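You operate a simulated robot arm through the tools that you are given. There is no shell and no other tool.

The job below is to be done with a simulated two-armed robot. You get a single attempt, and the scene is never put back.

## Task
Nest the three trays and lay the sheet in the top one.
Fine: the blue tray in the white one, the third on top; the sheet is in the orange-handled drawer; shut it again.

Only the result counts: the job must be done as asked and must still hold three seconds after the hand-in. Knocking over, shifting, dropping, spilling or breaking anything else fails it. Flat cloth is picked up by pressing the open fingertips on it (5 to 10 N) and closing them slowly along it; thin cloth reads only 2 to 8 mm in the jaws.

## Robot
Two 7-joint arms with two-finger parallel grippers on one trunk, on a base that drives. Base frame: it is fixed to the floor where the robot stands at the start and does not move with it; the origin is under the middle of the robot, x ahead of it, y to its left, z up. Units: cm, rad, N and s.
The left shoulder is at the start at [3, 11.9, 96], the right one opposite. With the tool pointing down near the work surface each hand reaches from about 28 to 68 cm from the robot's upright axis, wherever it stands, measured 20 degrees to its own side. Places, roughly: blue tray, grey tray, white tray [-125, -150, 100]; drawer with the orange handle [-160, -150, 80]; grey tray [-140, -150, 90]; white sheet with a blue tab [-150, -150, 75]. Payload 3.43 kg a hand.
Tool frame (each hand has its own): the origin (TCP) lies between the finger pads and is the grasp point; the fingertips stand 3 cm ahead of it; z points along the fingers, y is the line along which they close. Largest opening 9.4 cm; finger width 2.8, thickness 1; the body of the gripper, 5 by 9.6 cm, starts 5.5 cm behind the TCP.
Orientation is that of the tool frame in the base frame, as a unit quaternion [x, y, z, w]. With the fingers straight down and closing along the base's y, the tool's x points along the base's -x, its y along +y and its z along -z.

## Interface
- The arms move only by the tool apply_moves. It takes "left_motion", "right_motion" or both (then of equal length, played together; a hand with none holds still); each is a list of rows, each an object of numbers (a shift or turn left out is 0, a gripper value left out holds the last): "tx", "ty", "tz": the shift along the base's x, y, z in cm; "rx", "ry", "rz": the turn, a rotation vector about the base's x, y, z in rad; "hand": the opening, from 0 (shut) to 1 (fully open). In form: [{"tx": .., "ty": .., "tz": .., "rx": .., "ry": .., "rz": .., "hand": ..}, ...]. A call has 1 to 20 rows; each row shifts and turns the commanded pose from where the row before left it. Each row takes 0.2 s and may step no farther than 5 cm and 0.15 rad from the row before; otherwise, or with a gripper value out of range, the whole call is refused. A pose out of reach is approached as far as the arm can. The call stops where the force on the tool passes 90 N (or 10 N more than at its start, if that is more) or the arm is blocked; 0.2 s more then pass. The fingers move at their own pace (about 7.2 cm/s each) and stop on an object; they squeeze with about 44 N. The grip force told is the motor's: it shows also when the fingers shut on nothing. Time passes only in rows, and 0.2 s behind the last, so rows that do not move let the fingers close. The reply holds the time, the measured pose of the TCP, the force on the tool along the base axes, the opening and the grip force, in the units named above and with some noise, with the torque about the TCP (base axes, N m) and any sound that the robot's microphone picked up.
- Cameras (640 x 400 px; columns grow to the right, rows downward): "scene" is now at [5.03, -1.6, 167.09]; the picture's right is [-0.17, -0.99, 0.00], its down [-0.71, 0.12, -0.70] and it looks along [0.69, -0.12, -0.72] (base axes); focal length 252 px, centre (320, 200). "left" rides on the left gripper at [7.6, -1.4, -10.2] in its tool frame; the picture's right is [0.18, 0.98, 0.00], its down [-0.75, 0.14, -0.64] and it looks along [-0.63, 0.12, 0.77] (tool axes); focal length 243 px, centre (320, 200). "right" rides on the right gripper at [7.6, 1.4, -10.3] in its tool frame; the picture's right is [-0.18, 0.98, 0.00], its down [-0.75, -0.14, -0.64] and it looks along [-0.63, -0.12, 0.77] (tool axes); focal length 243 px, centre (320, 200). There is no depth. A picture from a camera that has moved, and an enlarged one, comes with that camera's place and axes in the base frame and with its lens.
- snapshot(camera): a new picture of that camera. No time passes.
- move_column(by): slides the trunk up (or, below 0, down) by that many cm; the arms and the scene camera ride with it, the base frame stays. It gives what a move gives, with no picture.
- roll_base(legs): drives the robot by 1 to 6 legs, each [ahead, turn to the left] in cm and rad, along the robot's own axes; the way and the turn of a leg run together, so that a leg with both is an arc; at most 150 cm and 3.142 rad a leg. The arms and the cameras ride along, it lands a little off, and it stops where it bumps. It gives what a move gives.
- pan_tilt(pan, tilt): turns the head with the scene camera to pan (to the left, within 2.496 rad either way) and tilt (down, from -0.506 to 1.204), counted from straight ahead of the robot. It gives what a move gives.
- zoom(camera, box): a new picture of the part [left, top, right, bottom] of that camera's present view, enlarged. No time passes.
- hand_in(): hands the job in; it is judged then, once.

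Nothing tells you exact positions but the pictures and the camera data. Unless the task says otherwise, let go and move clear before handing in.

The tools are called after "Request:" as name(argument=value, ...) on one line, values as JSON. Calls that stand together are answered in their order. apply_moves: Moves the arms, as the interface text tells. Its arguments: {"type":"object","properties":{"left_motion":{"type":"array","items":{"type":"object","properties":{"tx":{"type":"number"},"ty":{"type":"number"},"tz":{"type":"number"},"rx":{"type":"number"},"ry":{"type":"number"},"rz":{"type":"number"},"hand":{"type":"number"}}}},"right_motion":{"type":"array","items":{"type":"object","properties":{"tx":{"type":"number"},"ty":{"type":"number"},"tz":{"type":"number"},"rx":{"type":"number"},"ry":{"type":"number"},"rz":{"type":"number"},"hand":{"type":"number"}}}}},"required":[]} The other tools are called the same way: move_column (by) slides the trunk up or down; roll_base (legs) drives the base; pan_tilt (pan, tilt) turns the head that bears the scene camera; snapshot (camera) takes a picture; zoom (camera, box) takes an enlarged picture of a part of a camera's view; hand_in () hands the job in.

At the start:

```text
t: 0.0
left_ee_pos: [39.79, 16.34, 110.49]
left_tool_rot: [0.0, 1.0, 0.0, 0.0]
left_wrist_force: [-0.2, 0.1, -0.1]
left_torque: [0.0, 0.04, 0.0]
left_grip_width: 9.39
left_grasp_force: 0.1
right_ee_pos: [45.1, -17.29, 112.81]
right_tool_rot: [-0.001, 1.0, 0.0, 0.001]
right_wrist_force: [-0.9, 0.4, -0.5]
right_torque: [0.0, -0.01, -0.01]
right_grip_width: 9.39
right_grasp_force: 0.1
trunk travel left (down, up): [-22.5, 18.5]
robot x, y, heading: [-0.11, 0.07, -0.001]
head pan, tilt: [-0.169, 0.798]
```

scene: 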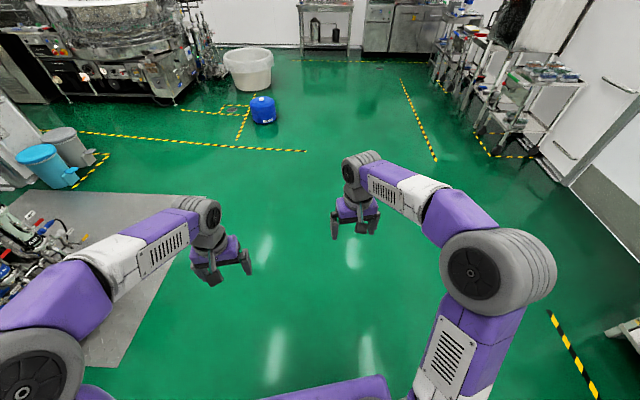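
right: 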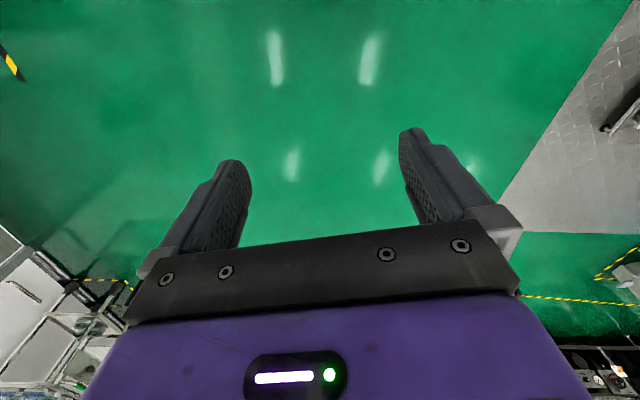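
left: 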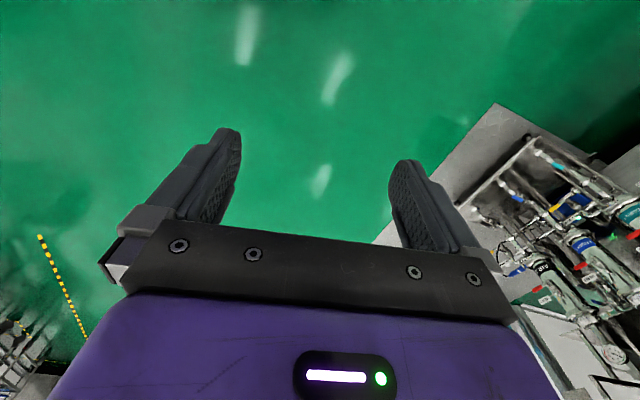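

The start view shows only open floor and lab equipment ahead; the trays and drawer should be behind me to the right, near [-140, -150]. I turn the head that way first to see the place.

Request:
pan_tilt(pan=-2.3, tilt=0.4)

Request:
snapshot(camera="scene")

```text
t: 2.0
left_ee_pos: [39.78, 16.4, 110.59]
left_tool_rot: [0.0, 1.0, 0.0, 0.0]
left_wrist_force: [0.9, 0.0, 0.5]
left_torque: [0.0, 0.01, -0.01]
left_grip_width: 9.39
left_grasp_force: 0.1
right_ee_pos: [45.26, -17.39, 112.74]
right_tool_rot: [-0.001, 1.0, 0.0, 0.0]
right_wrist_force: [0.0, 0.0, -0.3]
right_torque: [0.02, 0.03, 0.0]
right_grip_width: 9.39
right_grasp_force: 0.0
trunk travel left (down, up): [-22.5, 18.5]
robot x, y, heading: [-0.19, -0.06, 0.003]
head pan, tilt: [-2.3, 0.4]
```

```text
taken
camera scene: at [-9.1, -7.15, 170.58], right [-0.75, 0.67, 0.0], down [0.26, 0.29, -0.92], along [-0.61, -0.69, -0.39], focal length 252 px, centre (320, 200)
```

scene: 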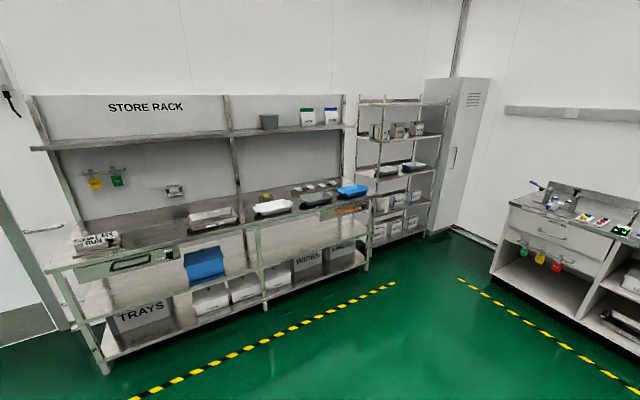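

A store rack bench stands along the wall behind; on it I see a white tray, a dark-rimmed one and a blue one, plus the orange handle below. I enlarge parts to identify things.

Request:
zoom(camera="scene", box=[160, 150, 400, 300])

Request:
zoom(camera="scene", box=[30, 200, 270, 350])

Request:
zoom(camera="scene", box=[240, 160, 400, 260])

```text
2.67 times, centred on (280, 225) of scene
camera zoom: at [-9.1, -7.15, 170.58], right [-0.75, 0.67, 0.0], down [0.26, 0.29, -0.92], along [-0.61, -0.69, -0.39], focal length 671 px, centre (427, 133)
```

zoom: 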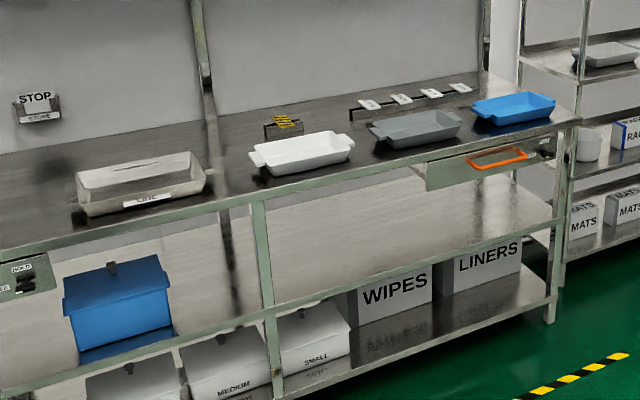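

```text
2.67 times, centred on (150, 275) of scene
camera zoom: at [-9.1, -7.15, 170.58], right [-0.75, 0.67, 0.0], down [0.26, 0.29, -0.92], along [-0.61, -0.69, -0.39], focal length 671 px, centre (773, 0)
```

zoom: 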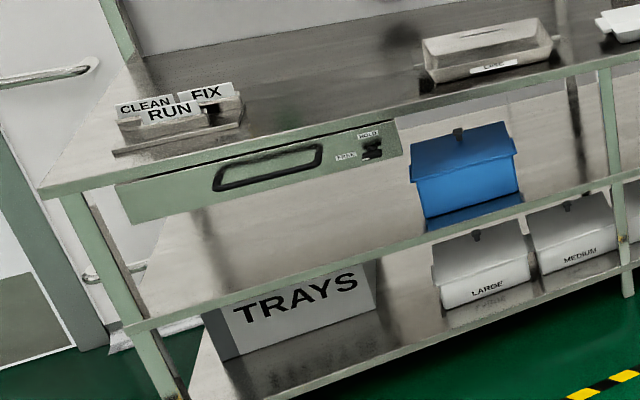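

```text
4.00 times, centred on (320, 210) of scene
camera zoom: at [-9.1, -7.15, 170.58], right [-0.75, 0.67, 0.0], down [0.26, 0.29, -0.92], along [-0.61, -0.69, -0.39], focal length 1007 px, centre (320, 160)
```

zoom: 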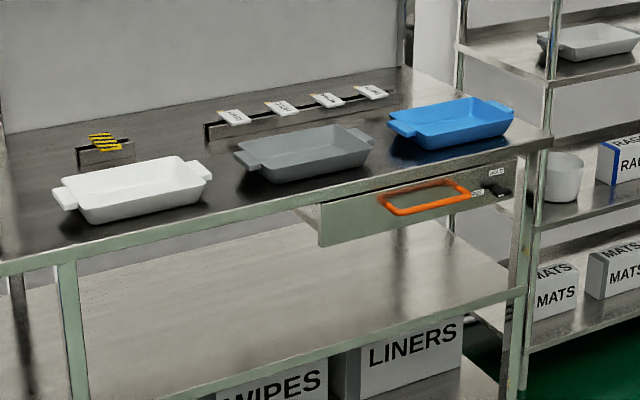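

The three trays stand in a row on the bench: white at about x=-93, grey at about -125 and blue at about -161, with the orange-handled drawer under the blue end. The bench front runs slightly slanted, so facing it means a heading near -1.79. I drive to a stand about 75 cm off the edge for a closer look.

Request:
roll_base(legs=[[0, -2.58], [125, 0], [0, 0.79]])

Request:
pan_tilt(pan=0.0, tilt=0.75)

Request:
snapshot(camera="scene")

```text
t: 16.4
left_ee_pos: [-89.96, -112.14, 110.56]
left_tool_rot: [0.753, 0.658, 0.0, 0.0]
left_wrist_force: [0.7, -0.5, -0.2]
left_torque: [0.03, -0.04, 0.02]
left_grip_width: 9.39
left_grasp_force: 0.1
right_ee_pos: [-124.19, -112.97, 112.73]
right_tool_rot: [0.753, 0.659, 0.0, 0.0]
right_wrist_force: [0.2, -0.7, -0.3]
right_torque: [0.01, -0.01, 0.0]
right_grip_width: 9.4
right_grasp_force: 0.2
trunk travel left (down, up): [-22.5, 18.5]
robot x, y, heading: [-100.74, -70.44, -1.708]
head pan, tilt: [-2.3, 0.4]
```

```text
t: 18.5
left_ee_pos: [-89.94, -112.34, 110.55]
left_tool_rot: [0.753, 0.658, 0.0, 0.0]
left_wrist_force: [-0.4, 0.3, -0.4]
left_torque: [0.03, -0.03, 0.02]
left_grip_width: 9.4
left_grasp_force: 0.1
right_ee_pos: [-124.24, -113.04, 112.64]
right_tool_rot: [0.752, 0.659, -0.001, 0.001]
right_wrist_force: [-0.9, 0.4, -0.8]
right_torque: [0.0, -0.02, -0.04]
right_grip_width: 9.41
right_grasp_force: 0.1
trunk travel left (down, up): [-22.5, 18.5]
robot x, y, heading: [-100.67, -70.52, -1.708]
head pan, tilt: [0.0, 0.75]
```

```text
taken
camera scene: at [-101.54, -76.1, 167.47], right [-0.99, 0.14, 0.0], down [0.09, 0.68, -0.73], along [-0.1, -0.72, -0.68], focal length 252 px, centre (320, 200)
```

scene: 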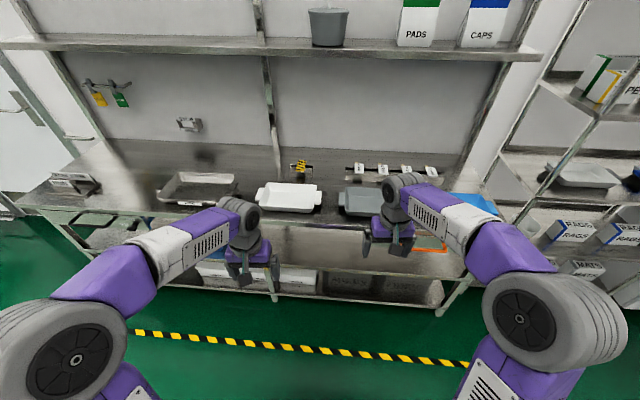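

The rack is now ahead, and my arms hide parts of the bench. I enlarge the trays and drawer to learn their shape.

Request:
zoom(camera="scene", box=[240, 150, 400, 250])

Request:
zoom(camera="scene", box=[360, 150, 520, 250])

Request:
zoom(camera="scene", box=[30, 80, 270, 230])

Request:
snapshot(camera="left")

Request:
snapshot(camera="right")

```text
4.00 times, centred on (320, 200) of scene
camera zoom: at [-101.54, -76.1, 167.47], right [-0.99, 0.14, 0.0], down [0.09, 0.68, -0.73], along [-0.1, -0.72, -0.68], focal length 1007 px, centre (320, 200)
```

zoom: 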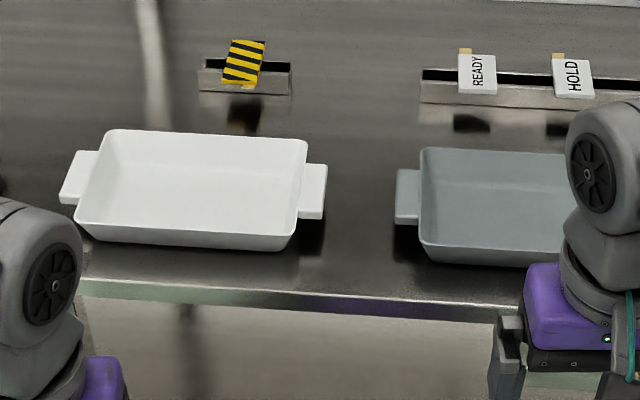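

```text
4.00 times, centred on (440, 200) of scene
camera zoom: at [-101.54, -76.1, 167.47], right [-0.99, 0.14, 0.0], down [0.09, 0.68, -0.73], along [-0.1, -0.72, -0.68], focal length 1007 px, centre (-160, 200)
```

zoom: 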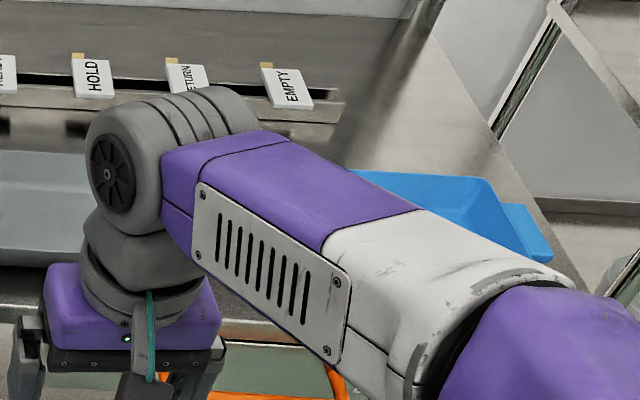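

```text
2.67 times, centred on (150, 155) of scene
camera zoom: at [-101.54, -76.1, 167.47], right [-0.99, 0.14, 0.0], down [0.09, 0.68, -0.73], along [-0.1, -0.72, -0.68], focal length 671 px, centre (773, 320)
```

zoom: 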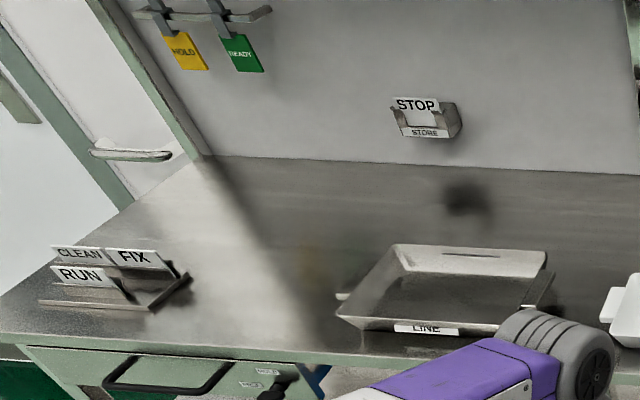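

```text
taken
camera left: at [-90.4, -104.47, 120.84], right [1.0, 0.05, 0.0], down [0.04, -0.77, 0.64], along [0.03, -0.64, -0.77], focal length 243 px, centre (320, 200)
```

left: 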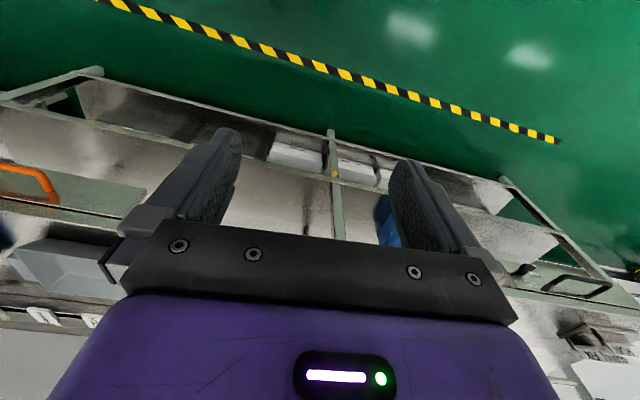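

```text
taken
camera right: at [-121.7, -105.63, 122.93], right [0.95, -0.31, 0.0], down [-0.24, -0.73, 0.64], along [-0.2, -0.61, -0.77], focal length 243 px, centre (320, 200)
```

right: 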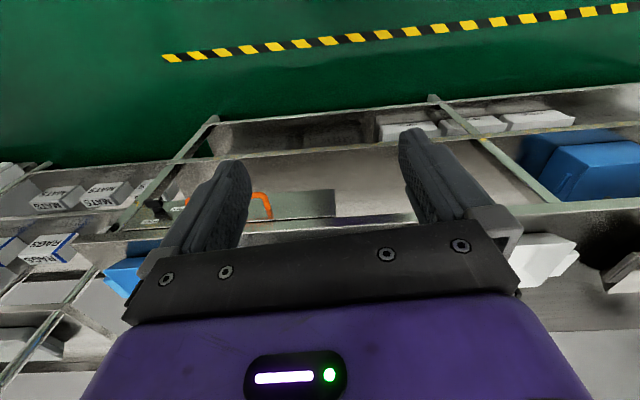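

The trays are flat dishes about 22 by 17 cm with a tab handle about 6 cm wide at each short end; rims lie near z=90. I estimate the centres at white (-99,-162), grey (-138,-157) and blue (-174,-147). I now drive in front of the blue tray, still at viewing distance.

Request:
roll_base(legs=[[0, -1.37], [58, 0], [0, 1.31]])

Request:
pan_tilt(pan=0.0, tilt=0.7)

Request:
snapshot(camera="scene")

Request:
snapshot(camera="right")

Request:
snapshot(camera="left")

```text
t: 28.4
left_ee_pos: [-149.5, -118.07, 110.53]
left_tool_rot: [0.763, 0.647, 0.0, 0.0]
left_wrist_force: [0.8, 0.5, 0.4]
left_torque: [-0.01, -0.02, 0.01]
left_grip_width: 9.39
left_grasp_force: 0.1
right_ee_pos: [-183.87, -117.83, 112.69]
right_tool_rot: [0.762, 0.647, -0.001, 0.0]
right_wrist_force: [-0.4, -1.5, -0.2]
right_torque: [-0.05, 0.03, 0.01]
right_grip_width: 9.39
right_grasp_force: 0.1
trunk travel left (down, up): [-22.5, 18.5]
robot x, y, heading: [-159.29, -76.44, -1.733]
head pan, tilt: [0.0, 0.75]
```

```text
t: 29.0
left_ee_pos: [-149.66, -118.14, 110.5]
left_tool_rot: [0.762, 0.647, 0.0, 0.001]
left_wrist_force: [-0.7, 0.0, 0.5]
left_torque: [0.02, -0.01, 0.03]
left_grip_width: 9.38
left_grasp_force: 0.0
right_ee_pos: [-183.84, -117.94, 112.67]
right_tool_rot: [0.762, 0.647, 0.0, 0.0]
right_wrist_force: [0.3, -1.3, 1.2]
right_torque: [-0.02, 0.01, 0.0]
right_grip_width: 9.41
right_grasp_force: 0.1
trunk travel left (down, up): [-22.5, 18.5]
robot x, y, heading: [-159.47, -76.54, -1.736]
head pan, tilt: [0.0, 0.7]
```

```text
taken
camera scene: at [-160.16, -81.84, 167.9], right [-0.99, 0.16, 0.0], down [0.11, 0.64, -0.76], along [-0.12, -0.75, -0.64], focal length 252 px, centre (320, 200)
```

scene: 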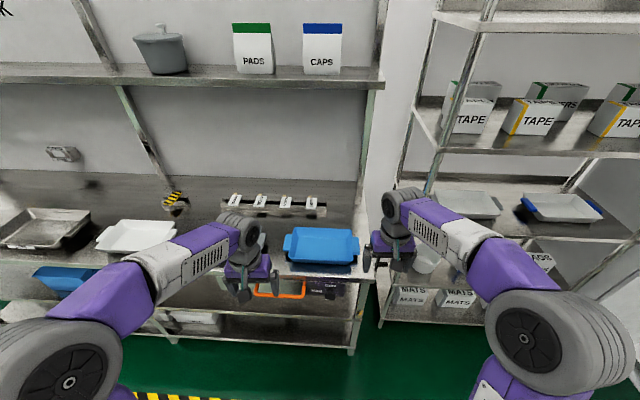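

```text
taken
camera right: at [-181.15, -110.57, 122.92], right [0.94, -0.34, 0.0], down [-0.26, -0.72, 0.64], along [-0.22, -0.6, -0.77], focal length 243 px, centre (320, 200)
```

right: 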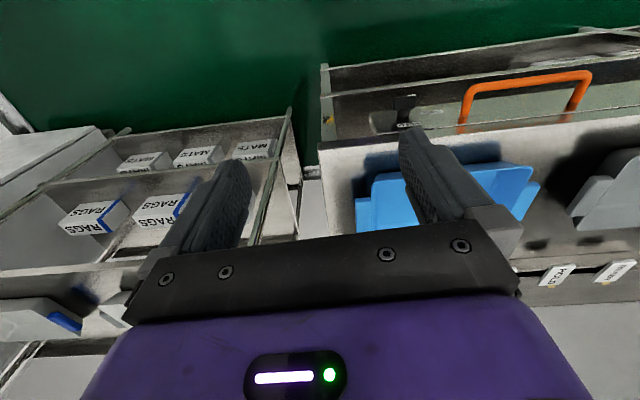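

```text
taken
camera left: at [-149.82, -110.31, 120.85], right [1.0, 0.02, 0.0], down [0.02, -0.77, 0.64], along [0.01, -0.64, -0.77], focal length 243 px, centre (320, 200)
```

left: 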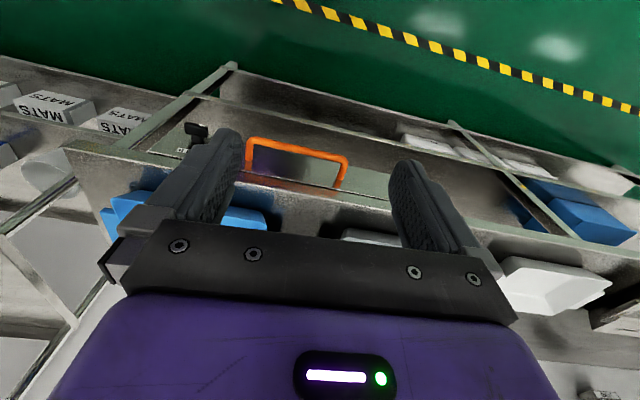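

Request:
zoom(camera="scene", box=[210, 180, 370, 310])

Request:
zoom(camera="right", box=[300, 60, 640, 270])

Request:
zoom(camera="left", box=[60, 100, 380, 260])

```text
3.08 times, centred on (290, 245) of scene
camera zoom: at [-160.16, -81.84, 167.9], right [-0.99, 0.16, 0.0], down [0.11, 0.64, -0.76], along [-0.12, -0.75, -0.64], focal length 775 px, centre (412, 62)
```

zoom: 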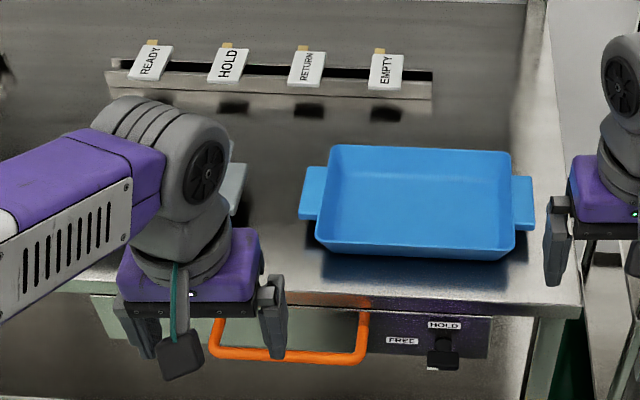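

```text
1.88 times, centred on (470, 165) of right
camera zoom: at [-181.15, -110.57, 122.92], right [0.94, -0.34, 0.0], down [-0.26, -0.72, 0.64], along [-0.22, -0.6, -0.77], focal length 457 px, centre (38, 266)
```

zoom: 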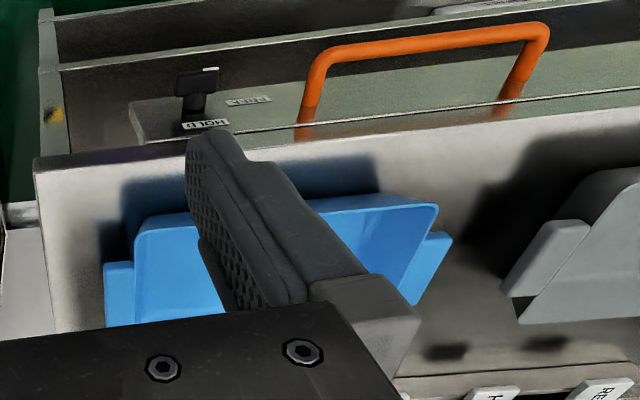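

```text
2.00 times, centred on (220, 180) of left
camera zoom: at [-149.82, -110.31, 120.85], right [1.0, 0.02, 0.0], down [0.02, -0.77, 0.64], along [0.01, -0.64, -0.77], focal length 485 px, centre (520, 240)
```

zoom: 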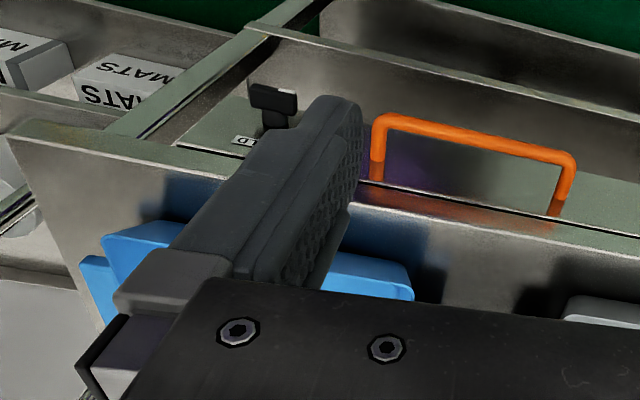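

The latch beside the orange handle has marks HOLD (above the knob) and FREE (to its left), so it will need freeing later. The blue tray's centre is near (-171.6,-146), turned about 12 degrees with the bench. I square up to the bench and come closer for a two-handed grip on the blue tray's handles.

Request:
roll_base(legs=[[0, -0.055], [13, 0]])

Request:
snapshot(camera="scene")

```text
t: 30.7
left_ee_pos: [-154.7, -131.1, 110.6]
left_tool_rot: [0.78, 0.626, 0.0, 0.0]
left_wrist_force: [-0.4, 0.8, -0.2]
left_torque: [-0.03, 0.0, 0.0]
left_grip_width: 9.41
left_grasp_force: 0.1
right_ee_pos: [-188.91, -129.26, 112.69]
right_tool_rot: [0.779, 0.627, 0.0, 0.0]
right_wrist_force: [0.3, -0.4, -0.5]
right_torque: [0.03, 0.03, 0.02]
right_grip_width: 9.43
right_grasp_force: 0.1
trunk travel left (down, up): [-22.5, 18.5]
robot x, y, heading: [-162.43, -88.57, -1.787]
head pan, tilt: [0.0, 0.7]
```

```text
taken
camera scene: at [-163.27, -94.5, 167.89], right [-0.98, 0.22, 0.0], down [0.14, 0.63, -0.76], along [-0.16, -0.75, -0.64], focal length 252 px, centre (320, 200)
```

scene: 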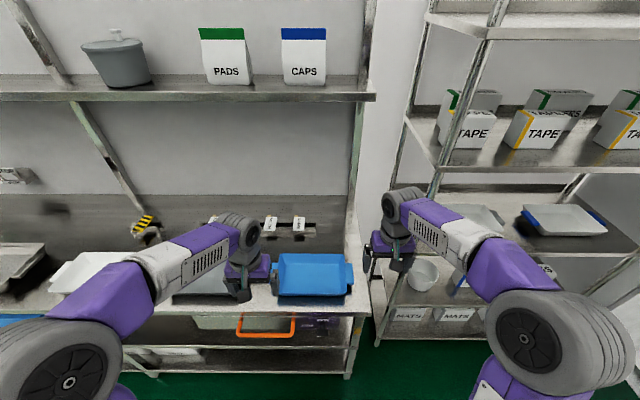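

Request:
zoom(camera="scene", box=[230, 230, 390, 330])

Request:
snapshot(camera="left")

Request:
snapshot(camera="right")

```text
4.00 times, centred on (310, 280) of scene
camera zoom: at [-163.27, -94.5, 167.89], right [-0.98, 0.22, 0.0], down [0.14, 0.63, -0.76], along [-0.16, -0.75, -0.64], focal length 1007 px, centre (360, -120)
```

zoom: 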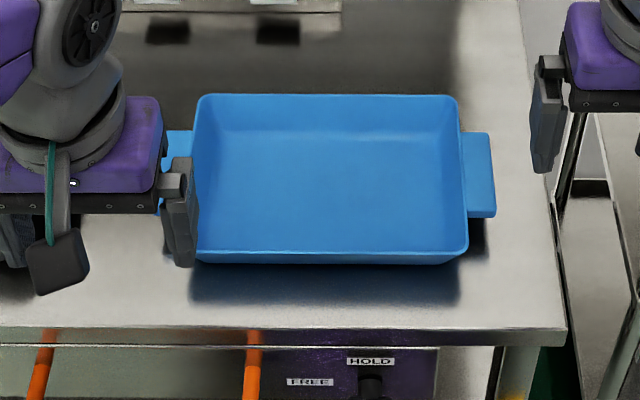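

```text
taken
camera left: at [-154.45, -123.44, 120.82], right [1.0, -0.03, 0.0], down [-0.02, -0.77, 0.64], along [-0.02, -0.64, -0.77], focal length 243 px, centre (320, 200)
```

left: 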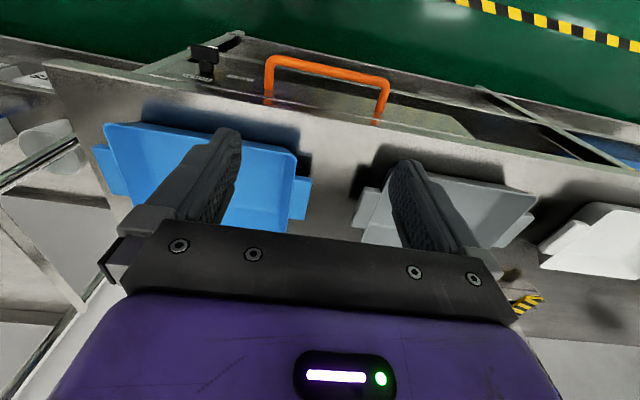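

```text
taken
camera right: at [-185.74, -122.04, 122.9], right [0.92, -0.39, 0.0], down [-0.3, -0.71, 0.64], along [-0.25, -0.59, -0.77], focal length 243 px, centre (320, 200)
```

right: 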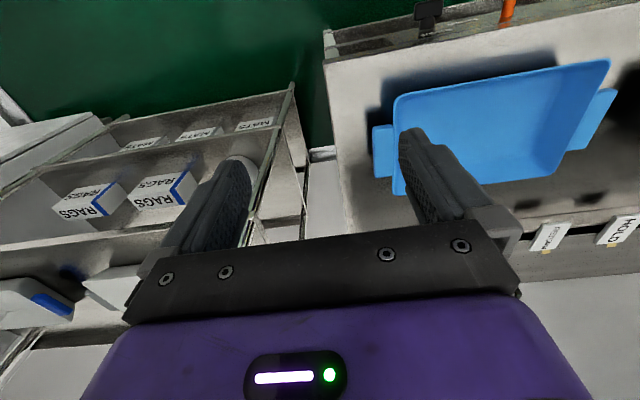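

Request:
zoom(camera="scene", box=[330, 250, 370, 300])

Request:
zoom(camera="right", box=[350, 40, 630, 215])

Request:
zoom(camera="left", box=[80, 30, 340, 240])

```text
8.00 times, centred on (350, 275) of scene
camera zoom: at [-163.27, -94.5, 167.89], right [-0.98, 0.22, 0.0], down [0.14, 0.63, -0.76], along [-0.16, -0.75, -0.64], focal length 2014 px, centre (80, -400)
```

zoom: 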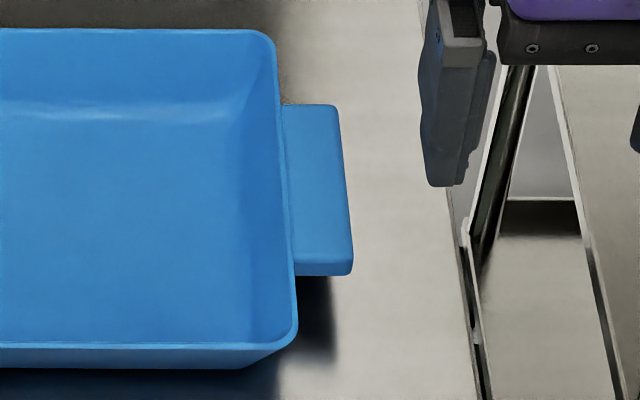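

```text
2.29 times, centred on (490, 128) of right
camera zoom: at [-185.74, -122.04, 122.9], right [0.92, -0.39, 0.0], down [-0.3, -0.71, 0.64], along [-0.25, -0.59, -0.77], focal length 555 px, centre (-69, 366)
```

zoom: 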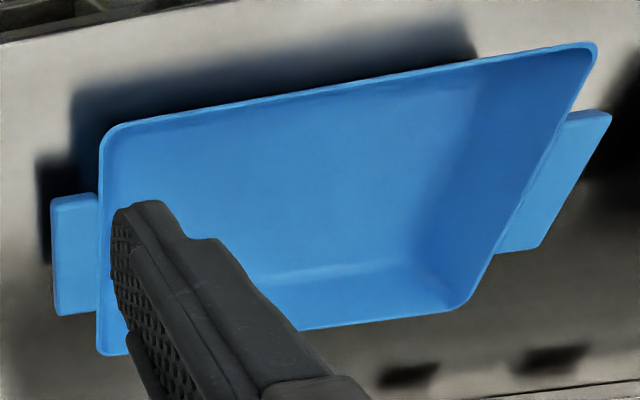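

```text
1.90 times, centred on (210, 135) of left
camera zoom: at [-154.45, -123.44, 120.82], right [1.0, -0.03, 0.0], down [-0.02, -0.77, 0.64], along [-0.02, -0.64, -0.77], focal length 462 px, centre (530, 324)
```

zoom: 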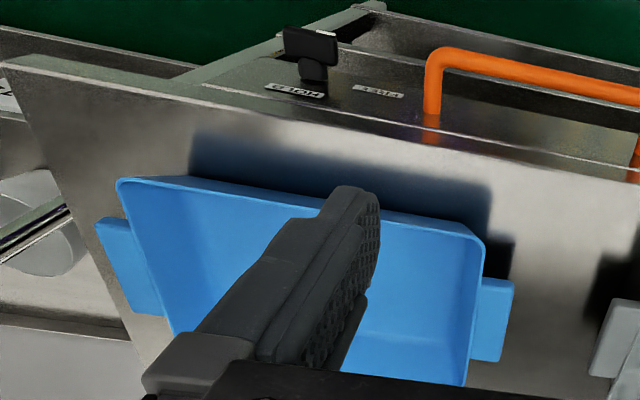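

The handles are about 8 cm wide, 2.6 cm long and 0.8 cm thick near z=90, and the bench top is near z=86. I turn both hands so the fingers close across the handles, and bring them above the blue tray's two handles.

Request:
apply_moves(left_motion=[{"tx": -0.29, "ty": -1.66, "tz": -0.3, "rz": -0.1435, "hand": 1}, {"tx": -0.29, "ty": -1.66, "tz": -0.3, "rz": -0.1435}, {"tx": -0.29, "ty": -1.66, "tz": -0.3, "rz": -0.1435}, {"tx": -0.29, "ty": -1.66, "tz": -0.3, "rz": -0.1435}, {"tx": -0.29, "ty": -1.66, "tz": -0.3, "rz": -0.1435}, {"tx": -0.29, "ty": -1.66, "tz": -0.3, "rz": -0.1435}, {"tx": -0.29, "ty": -1.66, "tz": -0.3, "rz": -0.1435}, {"tx": -0.29, "ty": -1.66, "tz": -0.3, "rz": -0.1435}, {"tx": -0.29, "ty": -1.66, "tz": -0.3, "rz": -0.1435}, {"tx": -0.29, "ty": -1.66, "tz": -0.3, "rz": -0.1435}, {"tx": -0.29, "ty": -1.66, "tz": -0.3, "rz": -0.144}, {}], right_motion=[{"tx": 0.345, "ty": -1.25, "tz": -0.5, "rz": 0.142, "hand": 1}, {"tx": 0.345, "ty": -1.25, "tz": -0.5, "rz": 0.142}, {"tx": 0.345, "ty": -1.25, "tz": -0.5, "rz": 0.142}, {"tx": 0.345, "ty": -1.25, "tz": -0.5, "rz": 0.142}, {"tx": 0.345, "ty": -1.25, "tz": -0.5, "rz": 0.142}, {"tx": 0.345, "ty": -1.25, "tz": -0.5, "rz": 0.142}, {"tx": 0.345, "ty": -1.25, "tz": -0.5, "rz": 0.142}, {"tx": 0.345, "ty": -1.25, "tz": -0.5, "rz": 0.142}, {"tx": 0.345, "ty": -1.25, "tz": -0.5, "rz": 0.142}, {"tx": 0.345, "ty": -1.25, "tz": -0.5, "rz": 0.142}, {"tx": 0.345, "ty": -1.25, "tz": -0.5, "rz": 0.142}, {}])

Request:
snapshot(camera="scene")

Request:
snapshot(camera="left")

Request:
snapshot(camera="right")

```text
t: 33.3
left_ee_pos: [-157.66, -149.26, 107.22]
left_tool_rot: [0.994, -0.112, -0.001, 0.0]
left_wrist_force: [0.6, 0.3, -0.4]
left_torque: [-0.01, -0.02, 0.0]
left_grip_width: 9.42
left_grasp_force: 0.1
right_ee_pos: [-185.02, -142.83, 107.28]
right_tool_rot: [0.11, 0.994, 0.001, 0.001]
right_wrist_force: [0.0, -0.1, 1.1]
right_torque: [-0.01, -0.02, -0.01]
right_grip_width: 9.38
right_grasp_force: 0.1
trunk travel left (down, up): [-22.5, 18.5]
robot x, y, heading: [-162.13, -88.76, -1.792]
head pan, tilt: [0.0, 0.7]
```

```text
taken
camera scene: at [-163.22, -94.27, 167.9], right [-0.98, 0.22, 0.0], down [0.14, 0.63, -0.77], along [-0.16, -0.75, -0.64], focal length 252 px, centre (320, 200)
```

scene: 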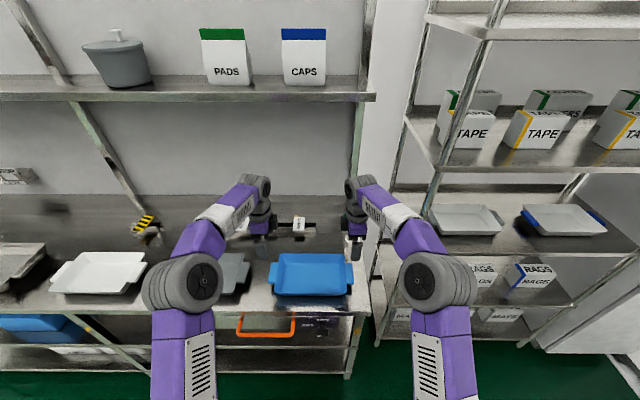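

```text
taken
camera left: at [-150.01, -149.63, 117.57], right [-0.04, -1.0, 0.0], down [-0.77, 0.03, 0.64], along [-0.64, 0.03, -0.77], focal length 243 px, centre (320, 200)
```

left: 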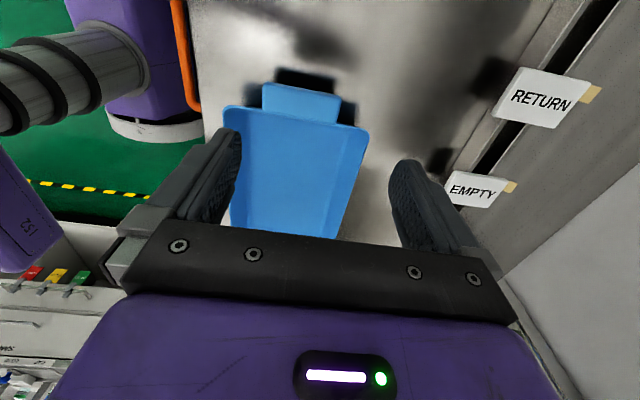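

```text
taken
camera right: at [-192.04, -139.73, 117.49], right [0.39, 0.92, 0.0], down [0.7, -0.3, 0.64], along [0.59, -0.25, -0.77], focal length 243 px, centre (320, 200)
```

right: 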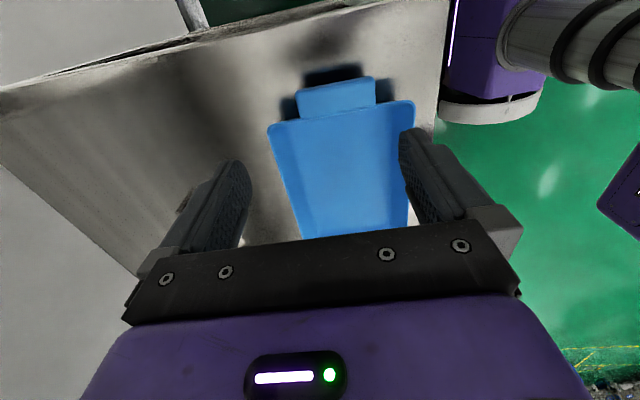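

Request:
zoom(camera="left", box=[200, 60, 400, 180])

Request:
zoom(camera="right", box=[240, 50, 440, 170])

Request:
zoom(camera="scene", box=[230, 180, 390, 310])

```text
3.20 times, centred on (300, 120) of left
camera zoom: at [-150.01, -149.63, 117.57], right [-0.04, -1.0, 0.0], down [-0.77, 0.03, 0.64], along [-0.64, 0.03, -0.77], focal length 776 px, centre (384, 456)
```

zoom: 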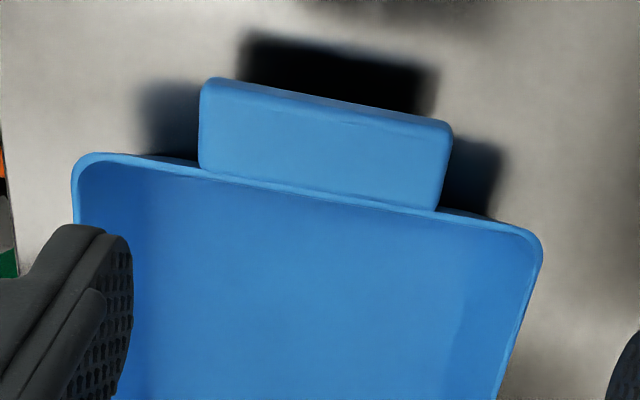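

```text
3.20 times, centred on (340, 110) of right
camera zoom: at [-192.04, -139.73, 117.49], right [0.39, 0.92, 0.0], down [0.7, -0.3, 0.64], along [0.59, -0.25, -0.77], focal length 776 px, centre (256, 488)
```

zoom: 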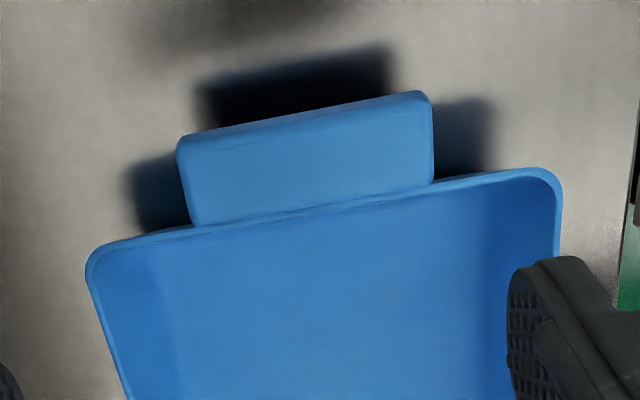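

```text
3.08 times, centred on (310, 245) of scene
camera zoom: at [-163.22, -94.27, 167.9], right [-0.98, 0.22, 0.0], down [0.14, 0.63, -0.77], along [-0.16, -0.75, -0.64], focal length 775 px, centre (351, 62)
```

zoom: 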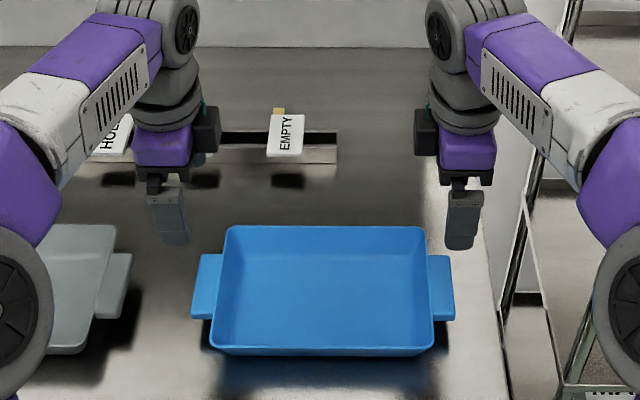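

Both hands turned well. From the wrist views the handle outer edges lie at about (-157.8,-147.6) and (-184.8,-141.3), so I shift each hand by about 2 cm and go down to just above the rims.

Request:
apply_moves(left_motion=[{"tx": -0.5, "ty": 0.9, "tz": -2.2}, {"tx": -0.45, "ty": 0.95, "tz": -2.3}, {"tz": -2.4}, {"tz": -2.3}, {}], right_motion=[{"tx": 0.55, "ty": 0.65, "tz": -2.3}, {"tx": 0.55, "ty": 0.7, "tz": -2.3}, {"tz": -2.4}, {"tz": -2.3}, {}])

Request:
snapshot(camera="left")

Request:
snapshot(camera="right")

Request:
zoom(camera="scene", box=[230, 200, 390, 310])

```text
t: 34.5
left_ee_pos: [-158.78, -147.54, 98.2]
left_tool_rot: [0.994, -0.111, 0.0, 0.0]
left_wrist_force: [-0.1, -0.3, 0.2]
left_torque: [-0.01, -0.01, -0.01]
left_grip_width: 9.36
left_grasp_force: 0.1
right_ee_pos: [-183.97, -141.39, 97.93]
right_tool_rot: [0.111, 0.994, 0.001, 0.0]
right_wrist_force: [-0.8, 1.2, -0.3]
right_torque: [0.0, 0.01, -0.02]
right_grip_width: 9.4
right_grasp_force: 0.0
trunk travel left (down, up): [-22.5, 18.5]
robot x, y, heading: [-162.22, -88.64, -1.789]
head pan, tilt: [0.0, 0.7]
```

```text
taken
camera left: at [-150.91, -147.89, 108.46], right [-0.04, -1.0, 0.0], down [-0.77, 0.03, 0.64], along [-0.64, 0.02, -0.77], focal length 243 px, centre (320, 200)
```

left: 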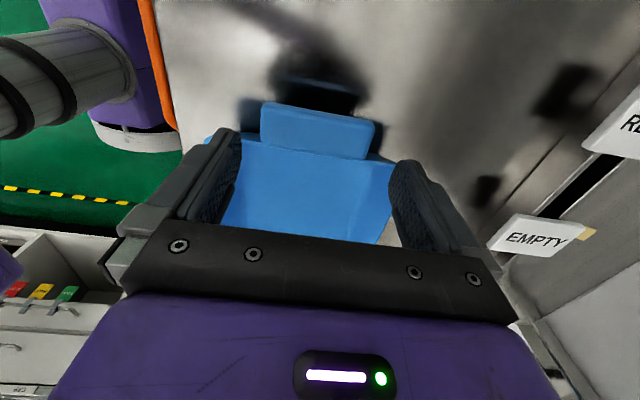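

```text
taken
camera right: at [-191.0, -138.28, 108.19], right [0.4, 0.92, 0.0], down [0.7, -0.3, 0.64], along [0.59, -0.25, -0.77], focal length 243 px, centre (320, 200)
```

right: 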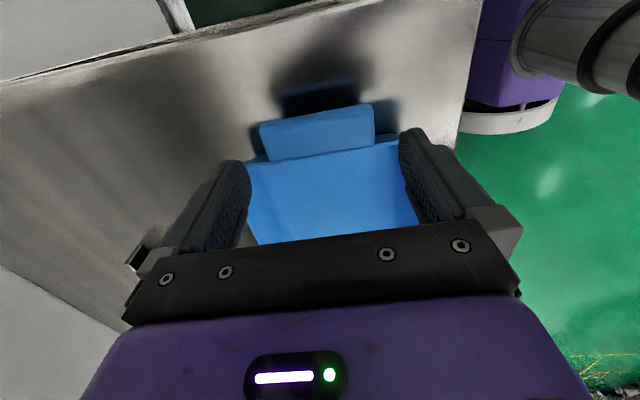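

```text
3.64 times, centred on (310, 255) of scene
camera zoom: at [-163.25, -94.34, 167.9], right [-0.98, 0.22, 0.0], down [0.14, 0.63, -0.77], along [-0.16, -0.75, -0.64], focal length 916 px, centre (356, 0)
```

zoom: 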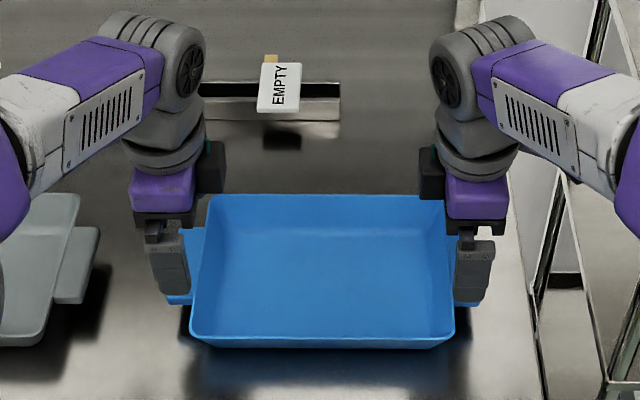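

Request:
zoom(camera="left", box=[220, 80, 420, 200])

Request:
zoom(camera="right", box=[220, 80, 420, 200])

```text
3.20 times, centred on (320, 140) of left
camera zoom: at [-150.91, -147.89, 108.46], right [-0.04, -1.0, 0.0], down [-0.77, 0.03, 0.64], along [-0.64, 0.02, -0.77], focal length 776 px, centre (320, 392)
```

zoom: 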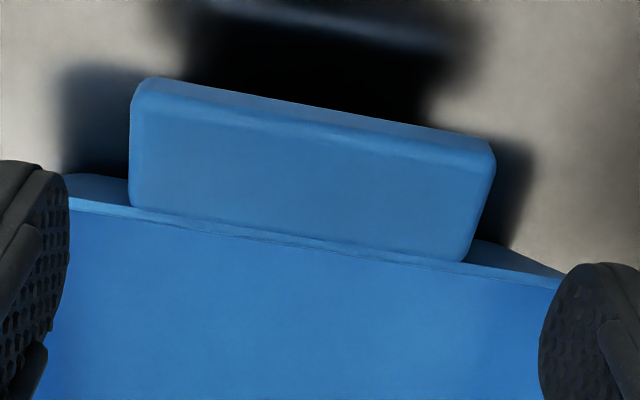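

```text
3.20 times, centred on (320, 140) of right
camera zoom: at [-191.0, -138.28, 108.19], right [0.4, 0.92, 0.0], down [0.7, -0.3, 0.64], along [0.59, -0.25, -0.77], focal length 776 px, centre (320, 392)
```

zoom: 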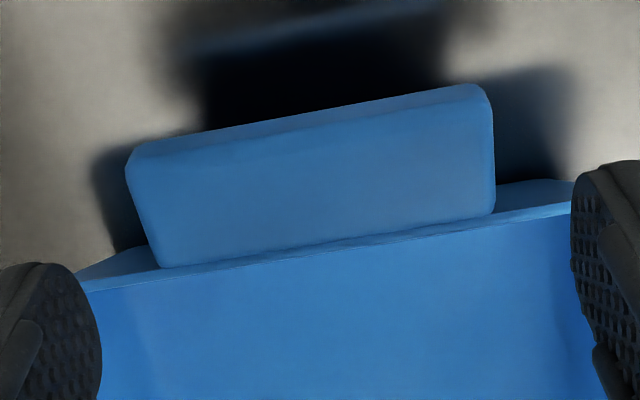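

Request:
apply_moves(left_motion=[{"tx": 0.05, "ty": 0.2, "tz": -1.3}, {"tz": -1.2}, {}], right_motion=[{"tx": -0.03, "ty": -0.12, "tz": -1.2}, {"tz": -1.1}, {}])

Request:
zoom(camera="left", box=[180, 80, 460, 240])

Request:
zoom(camera="right", box=[180, 80, 460, 240])

Request:
zoom(camera="scene", box=[250, 230, 370, 310])

```text
t: 35.3
left_ee_pos: [-158.67, -147.45, 95.56]
left_tool_rot: [0.994, -0.111, -0.001, 0.0]
left_wrist_force: [0.2, 0.1, 1.3]
left_torque: [0.05, -0.02, 0.0]
left_grip_width: 9.39
left_grasp_force: 0.0
right_ee_pos: [-183.87, -141.65, 95.59]
right_tool_rot: [0.111, 0.994, 0.0, 0.001]
right_wrist_force: [-0.1, 0.3, 0.7]
right_torque: [-0.01, 0.01, 0.0]
right_grip_width: 9.45
right_grasp_force: 0.0
trunk travel left (down, up): [-22.5, 18.5]
robot x, y, heading: [-162.05, -88.77, -1.782]
head pan, tilt: [0.0, 0.7]
```

```text
2.29 times, centred on (320, 160) of left
camera zoom: at [-150.96, -147.76, 105.81], right [-0.04, -1.0, 0.0], down [-0.77, 0.03, 0.64], along [-0.64, 0.02, -0.77], focal length 555 px, centre (320, 291)
```

zoom: 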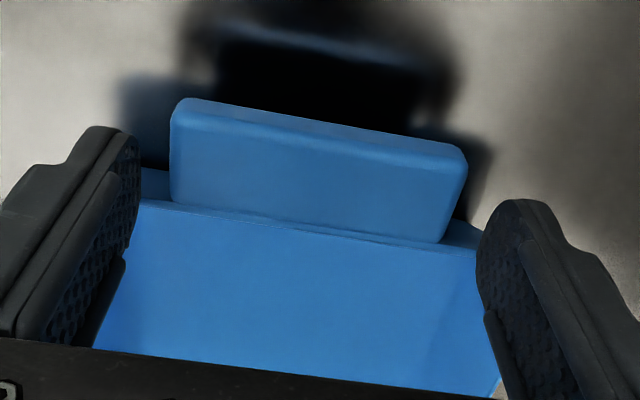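

```text
2.29 times, centred on (320, 160) of right
camera zoom: at [-191.02, -138.52, 105.85], right [0.4, 0.92, 0.0], down [0.7, -0.3, 0.64], along [0.59, -0.25, -0.77], focal length 555 px, centre (320, 291)
```

zoom: 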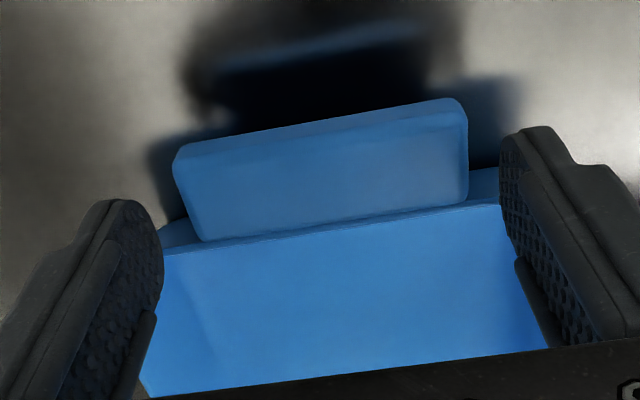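

```text
5.00 times, centred on (310, 270) of scene
camera zoom: at [-163.23, -94.36, 167.9], right [-0.98, 0.22, 0.0], down [0.14, 0.63, -0.77], along [-0.16, -0.75, -0.64], focal length 1259 px, centre (370, -150)
```

zoom: 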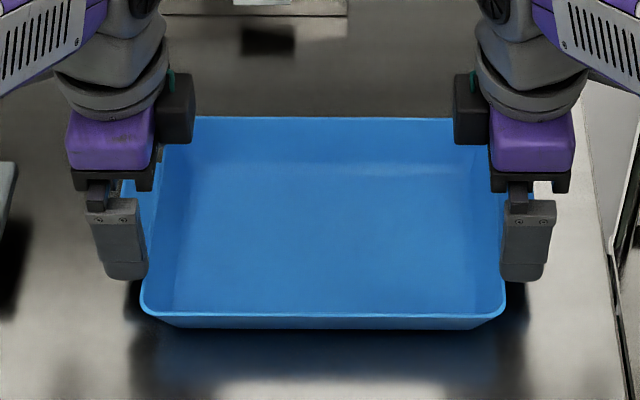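

Request:
apply_moves(left_motion=[{"tx": 0.15, "ty": 0.03, "tz": -0.7}, {"tz": -0.7}, {}], right_motion=[{"tx": -0.15, "ty": 0.05, "tz": -0.7}, {"tz": -0.7}, {}])

Request:
zoom(camera="left", box=[180, 80, 460, 240])

Request:
zoom(camera="right", box=[180, 80, 460, 240])

```text
t: 36.1
left_ee_pos: [-158.65, -147.16, 95.33]
left_tool_rot: [0.994, -0.11, -0.003, 0.011]
left_wrist_force: [-2.8, -5.0, 63.8]
left_torque: [3.06, 0.11, -0.41]
left_grip_width: 9.01
left_grasp_force: 0.0
right_ee_pos: [-184.08, -141.37, 95.52]
right_tool_rot: [0.112, 0.994, -0.012, 0.002]
right_wrist_force: [1.4, -6.2, 66.6]
right_torque: [2.98, -1.53, 0.43]
right_grip_width: 9.05
right_grasp_force: 0.1
trunk travel left (down, up): [-22.5, 18.5]
robot x, y, heading: [-162.4, -88.83, -1.789]
head pan, tilt: [0.0, 0.7]
```

```text
2.29 times, centred on (320, 160) of left
camera zoom: at [-150.79, -147.24, 105.8], right [-0.04, -1.0, 0.02], down [-0.76, 0.04, 0.65], along [-0.65, 0.01, -0.76], focal length 555 px, centre (320, 291)
```

zoom: 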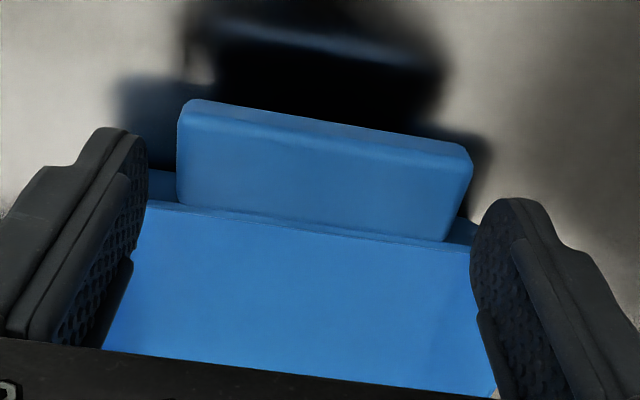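

```text
2.29 times, centred on (320, 160) of right
camera zoom: at [-191.0, -137.97, 105.69], right [0.4, 0.92, -0.02], down [0.7, -0.29, 0.65], along [0.59, -0.28, -0.76], focal length 555 px, centre (320, 291)
```

zoom: 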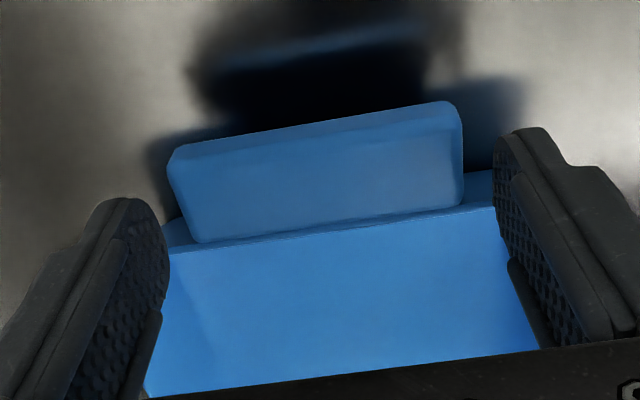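

Both front fingers pressed on the tray rim at z of about 92.4 (64 N), so the rim is higher than I thought and my fingers sit too far in. I lift off at once and shift outward.

Request:
apply_moves(left_motion=[{"tz": 1.0}, {"tz": 1.0}, {"tx": 0.58, "ty": -0.13}, {}], right_motion=[{"tz": 1.0}, {"tz": 1.0}, {"tx": -0.58, "ty": 0.13}, {}])

Request:
zoom(camera="left", box=[180, 80, 460, 240])

Request:
zoom(camera="right", box=[180, 80, 460, 240])

Request:
zoom(camera="scene", box=[250, 230, 370, 310])

```text
t: 37.1
left_ee_pos: [-157.89, -147.41, 96.12]
left_tool_rot: [0.994, -0.112, 0.002, -0.001]
left_wrist_force: [0.5, 0.1, 0.1]
left_torque: [-0.01, -0.01, 0.01]
left_grip_width: 9.39
left_grasp_force: 0.0
right_ee_pos: [-184.92, -141.42, 96.22]
right_tool_rot: [0.111, 0.994, 0.001, 0.001]
right_wrist_force: [0.4, -0.4, -0.3]
right_torque: [-0.01, 0.03, 0.0]
right_grip_width: 9.37
right_grasp_force: 0.0
trunk travel left (down, up): [-22.5, 18.5]
robot x, y, heading: [-162.36, -88.78, -1.789]
head pan, tilt: [0.0, 0.7]
```

```text
2.29 times, centred on (320, 160) of left
camera zoom: at [-150.17, -147.8, 106.48], right [-0.04, -1.0, 0.0], down [-0.77, 0.03, 0.64], along [-0.64, 0.03, -0.77], focal length 555 px, centre (320, 291)
```

zoom: 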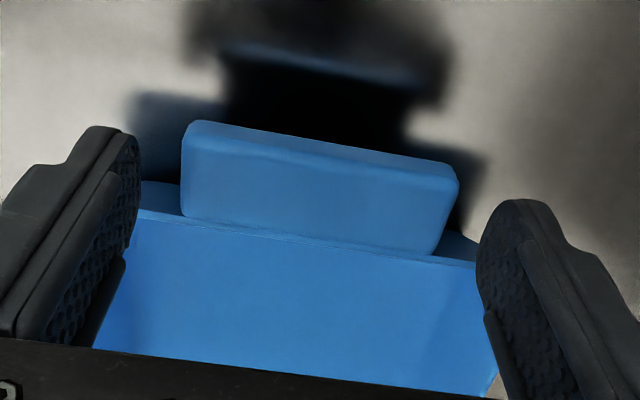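

```text
2.29 times, centred on (320, 160) of right
camera zoom: at [-191.9, -138.29, 106.39], right [0.4, 0.92, 0.0], down [0.7, -0.31, 0.64], along [0.59, -0.25, -0.77], focal length 555 px, centre (320, 291)
```

zoom: 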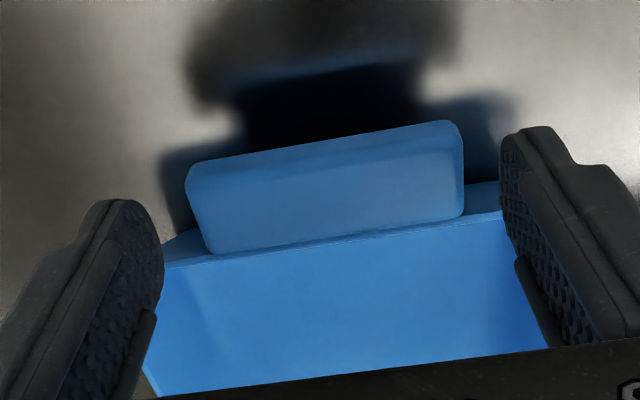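

```text
5.00 times, centred on (310, 270) of scene
camera zoom: at [-163.24, -94.38, 167.88], right [-0.98, 0.22, 0.0], down [0.14, 0.63, -0.76], along [-0.16, -0.75, -0.64], focal length 1259 px, centre (370, -150)
```

zoom: 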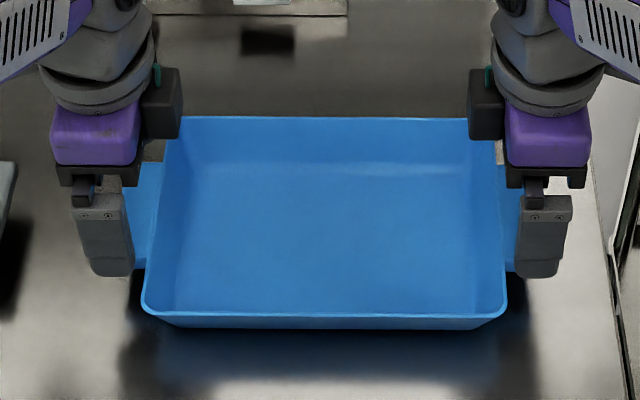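

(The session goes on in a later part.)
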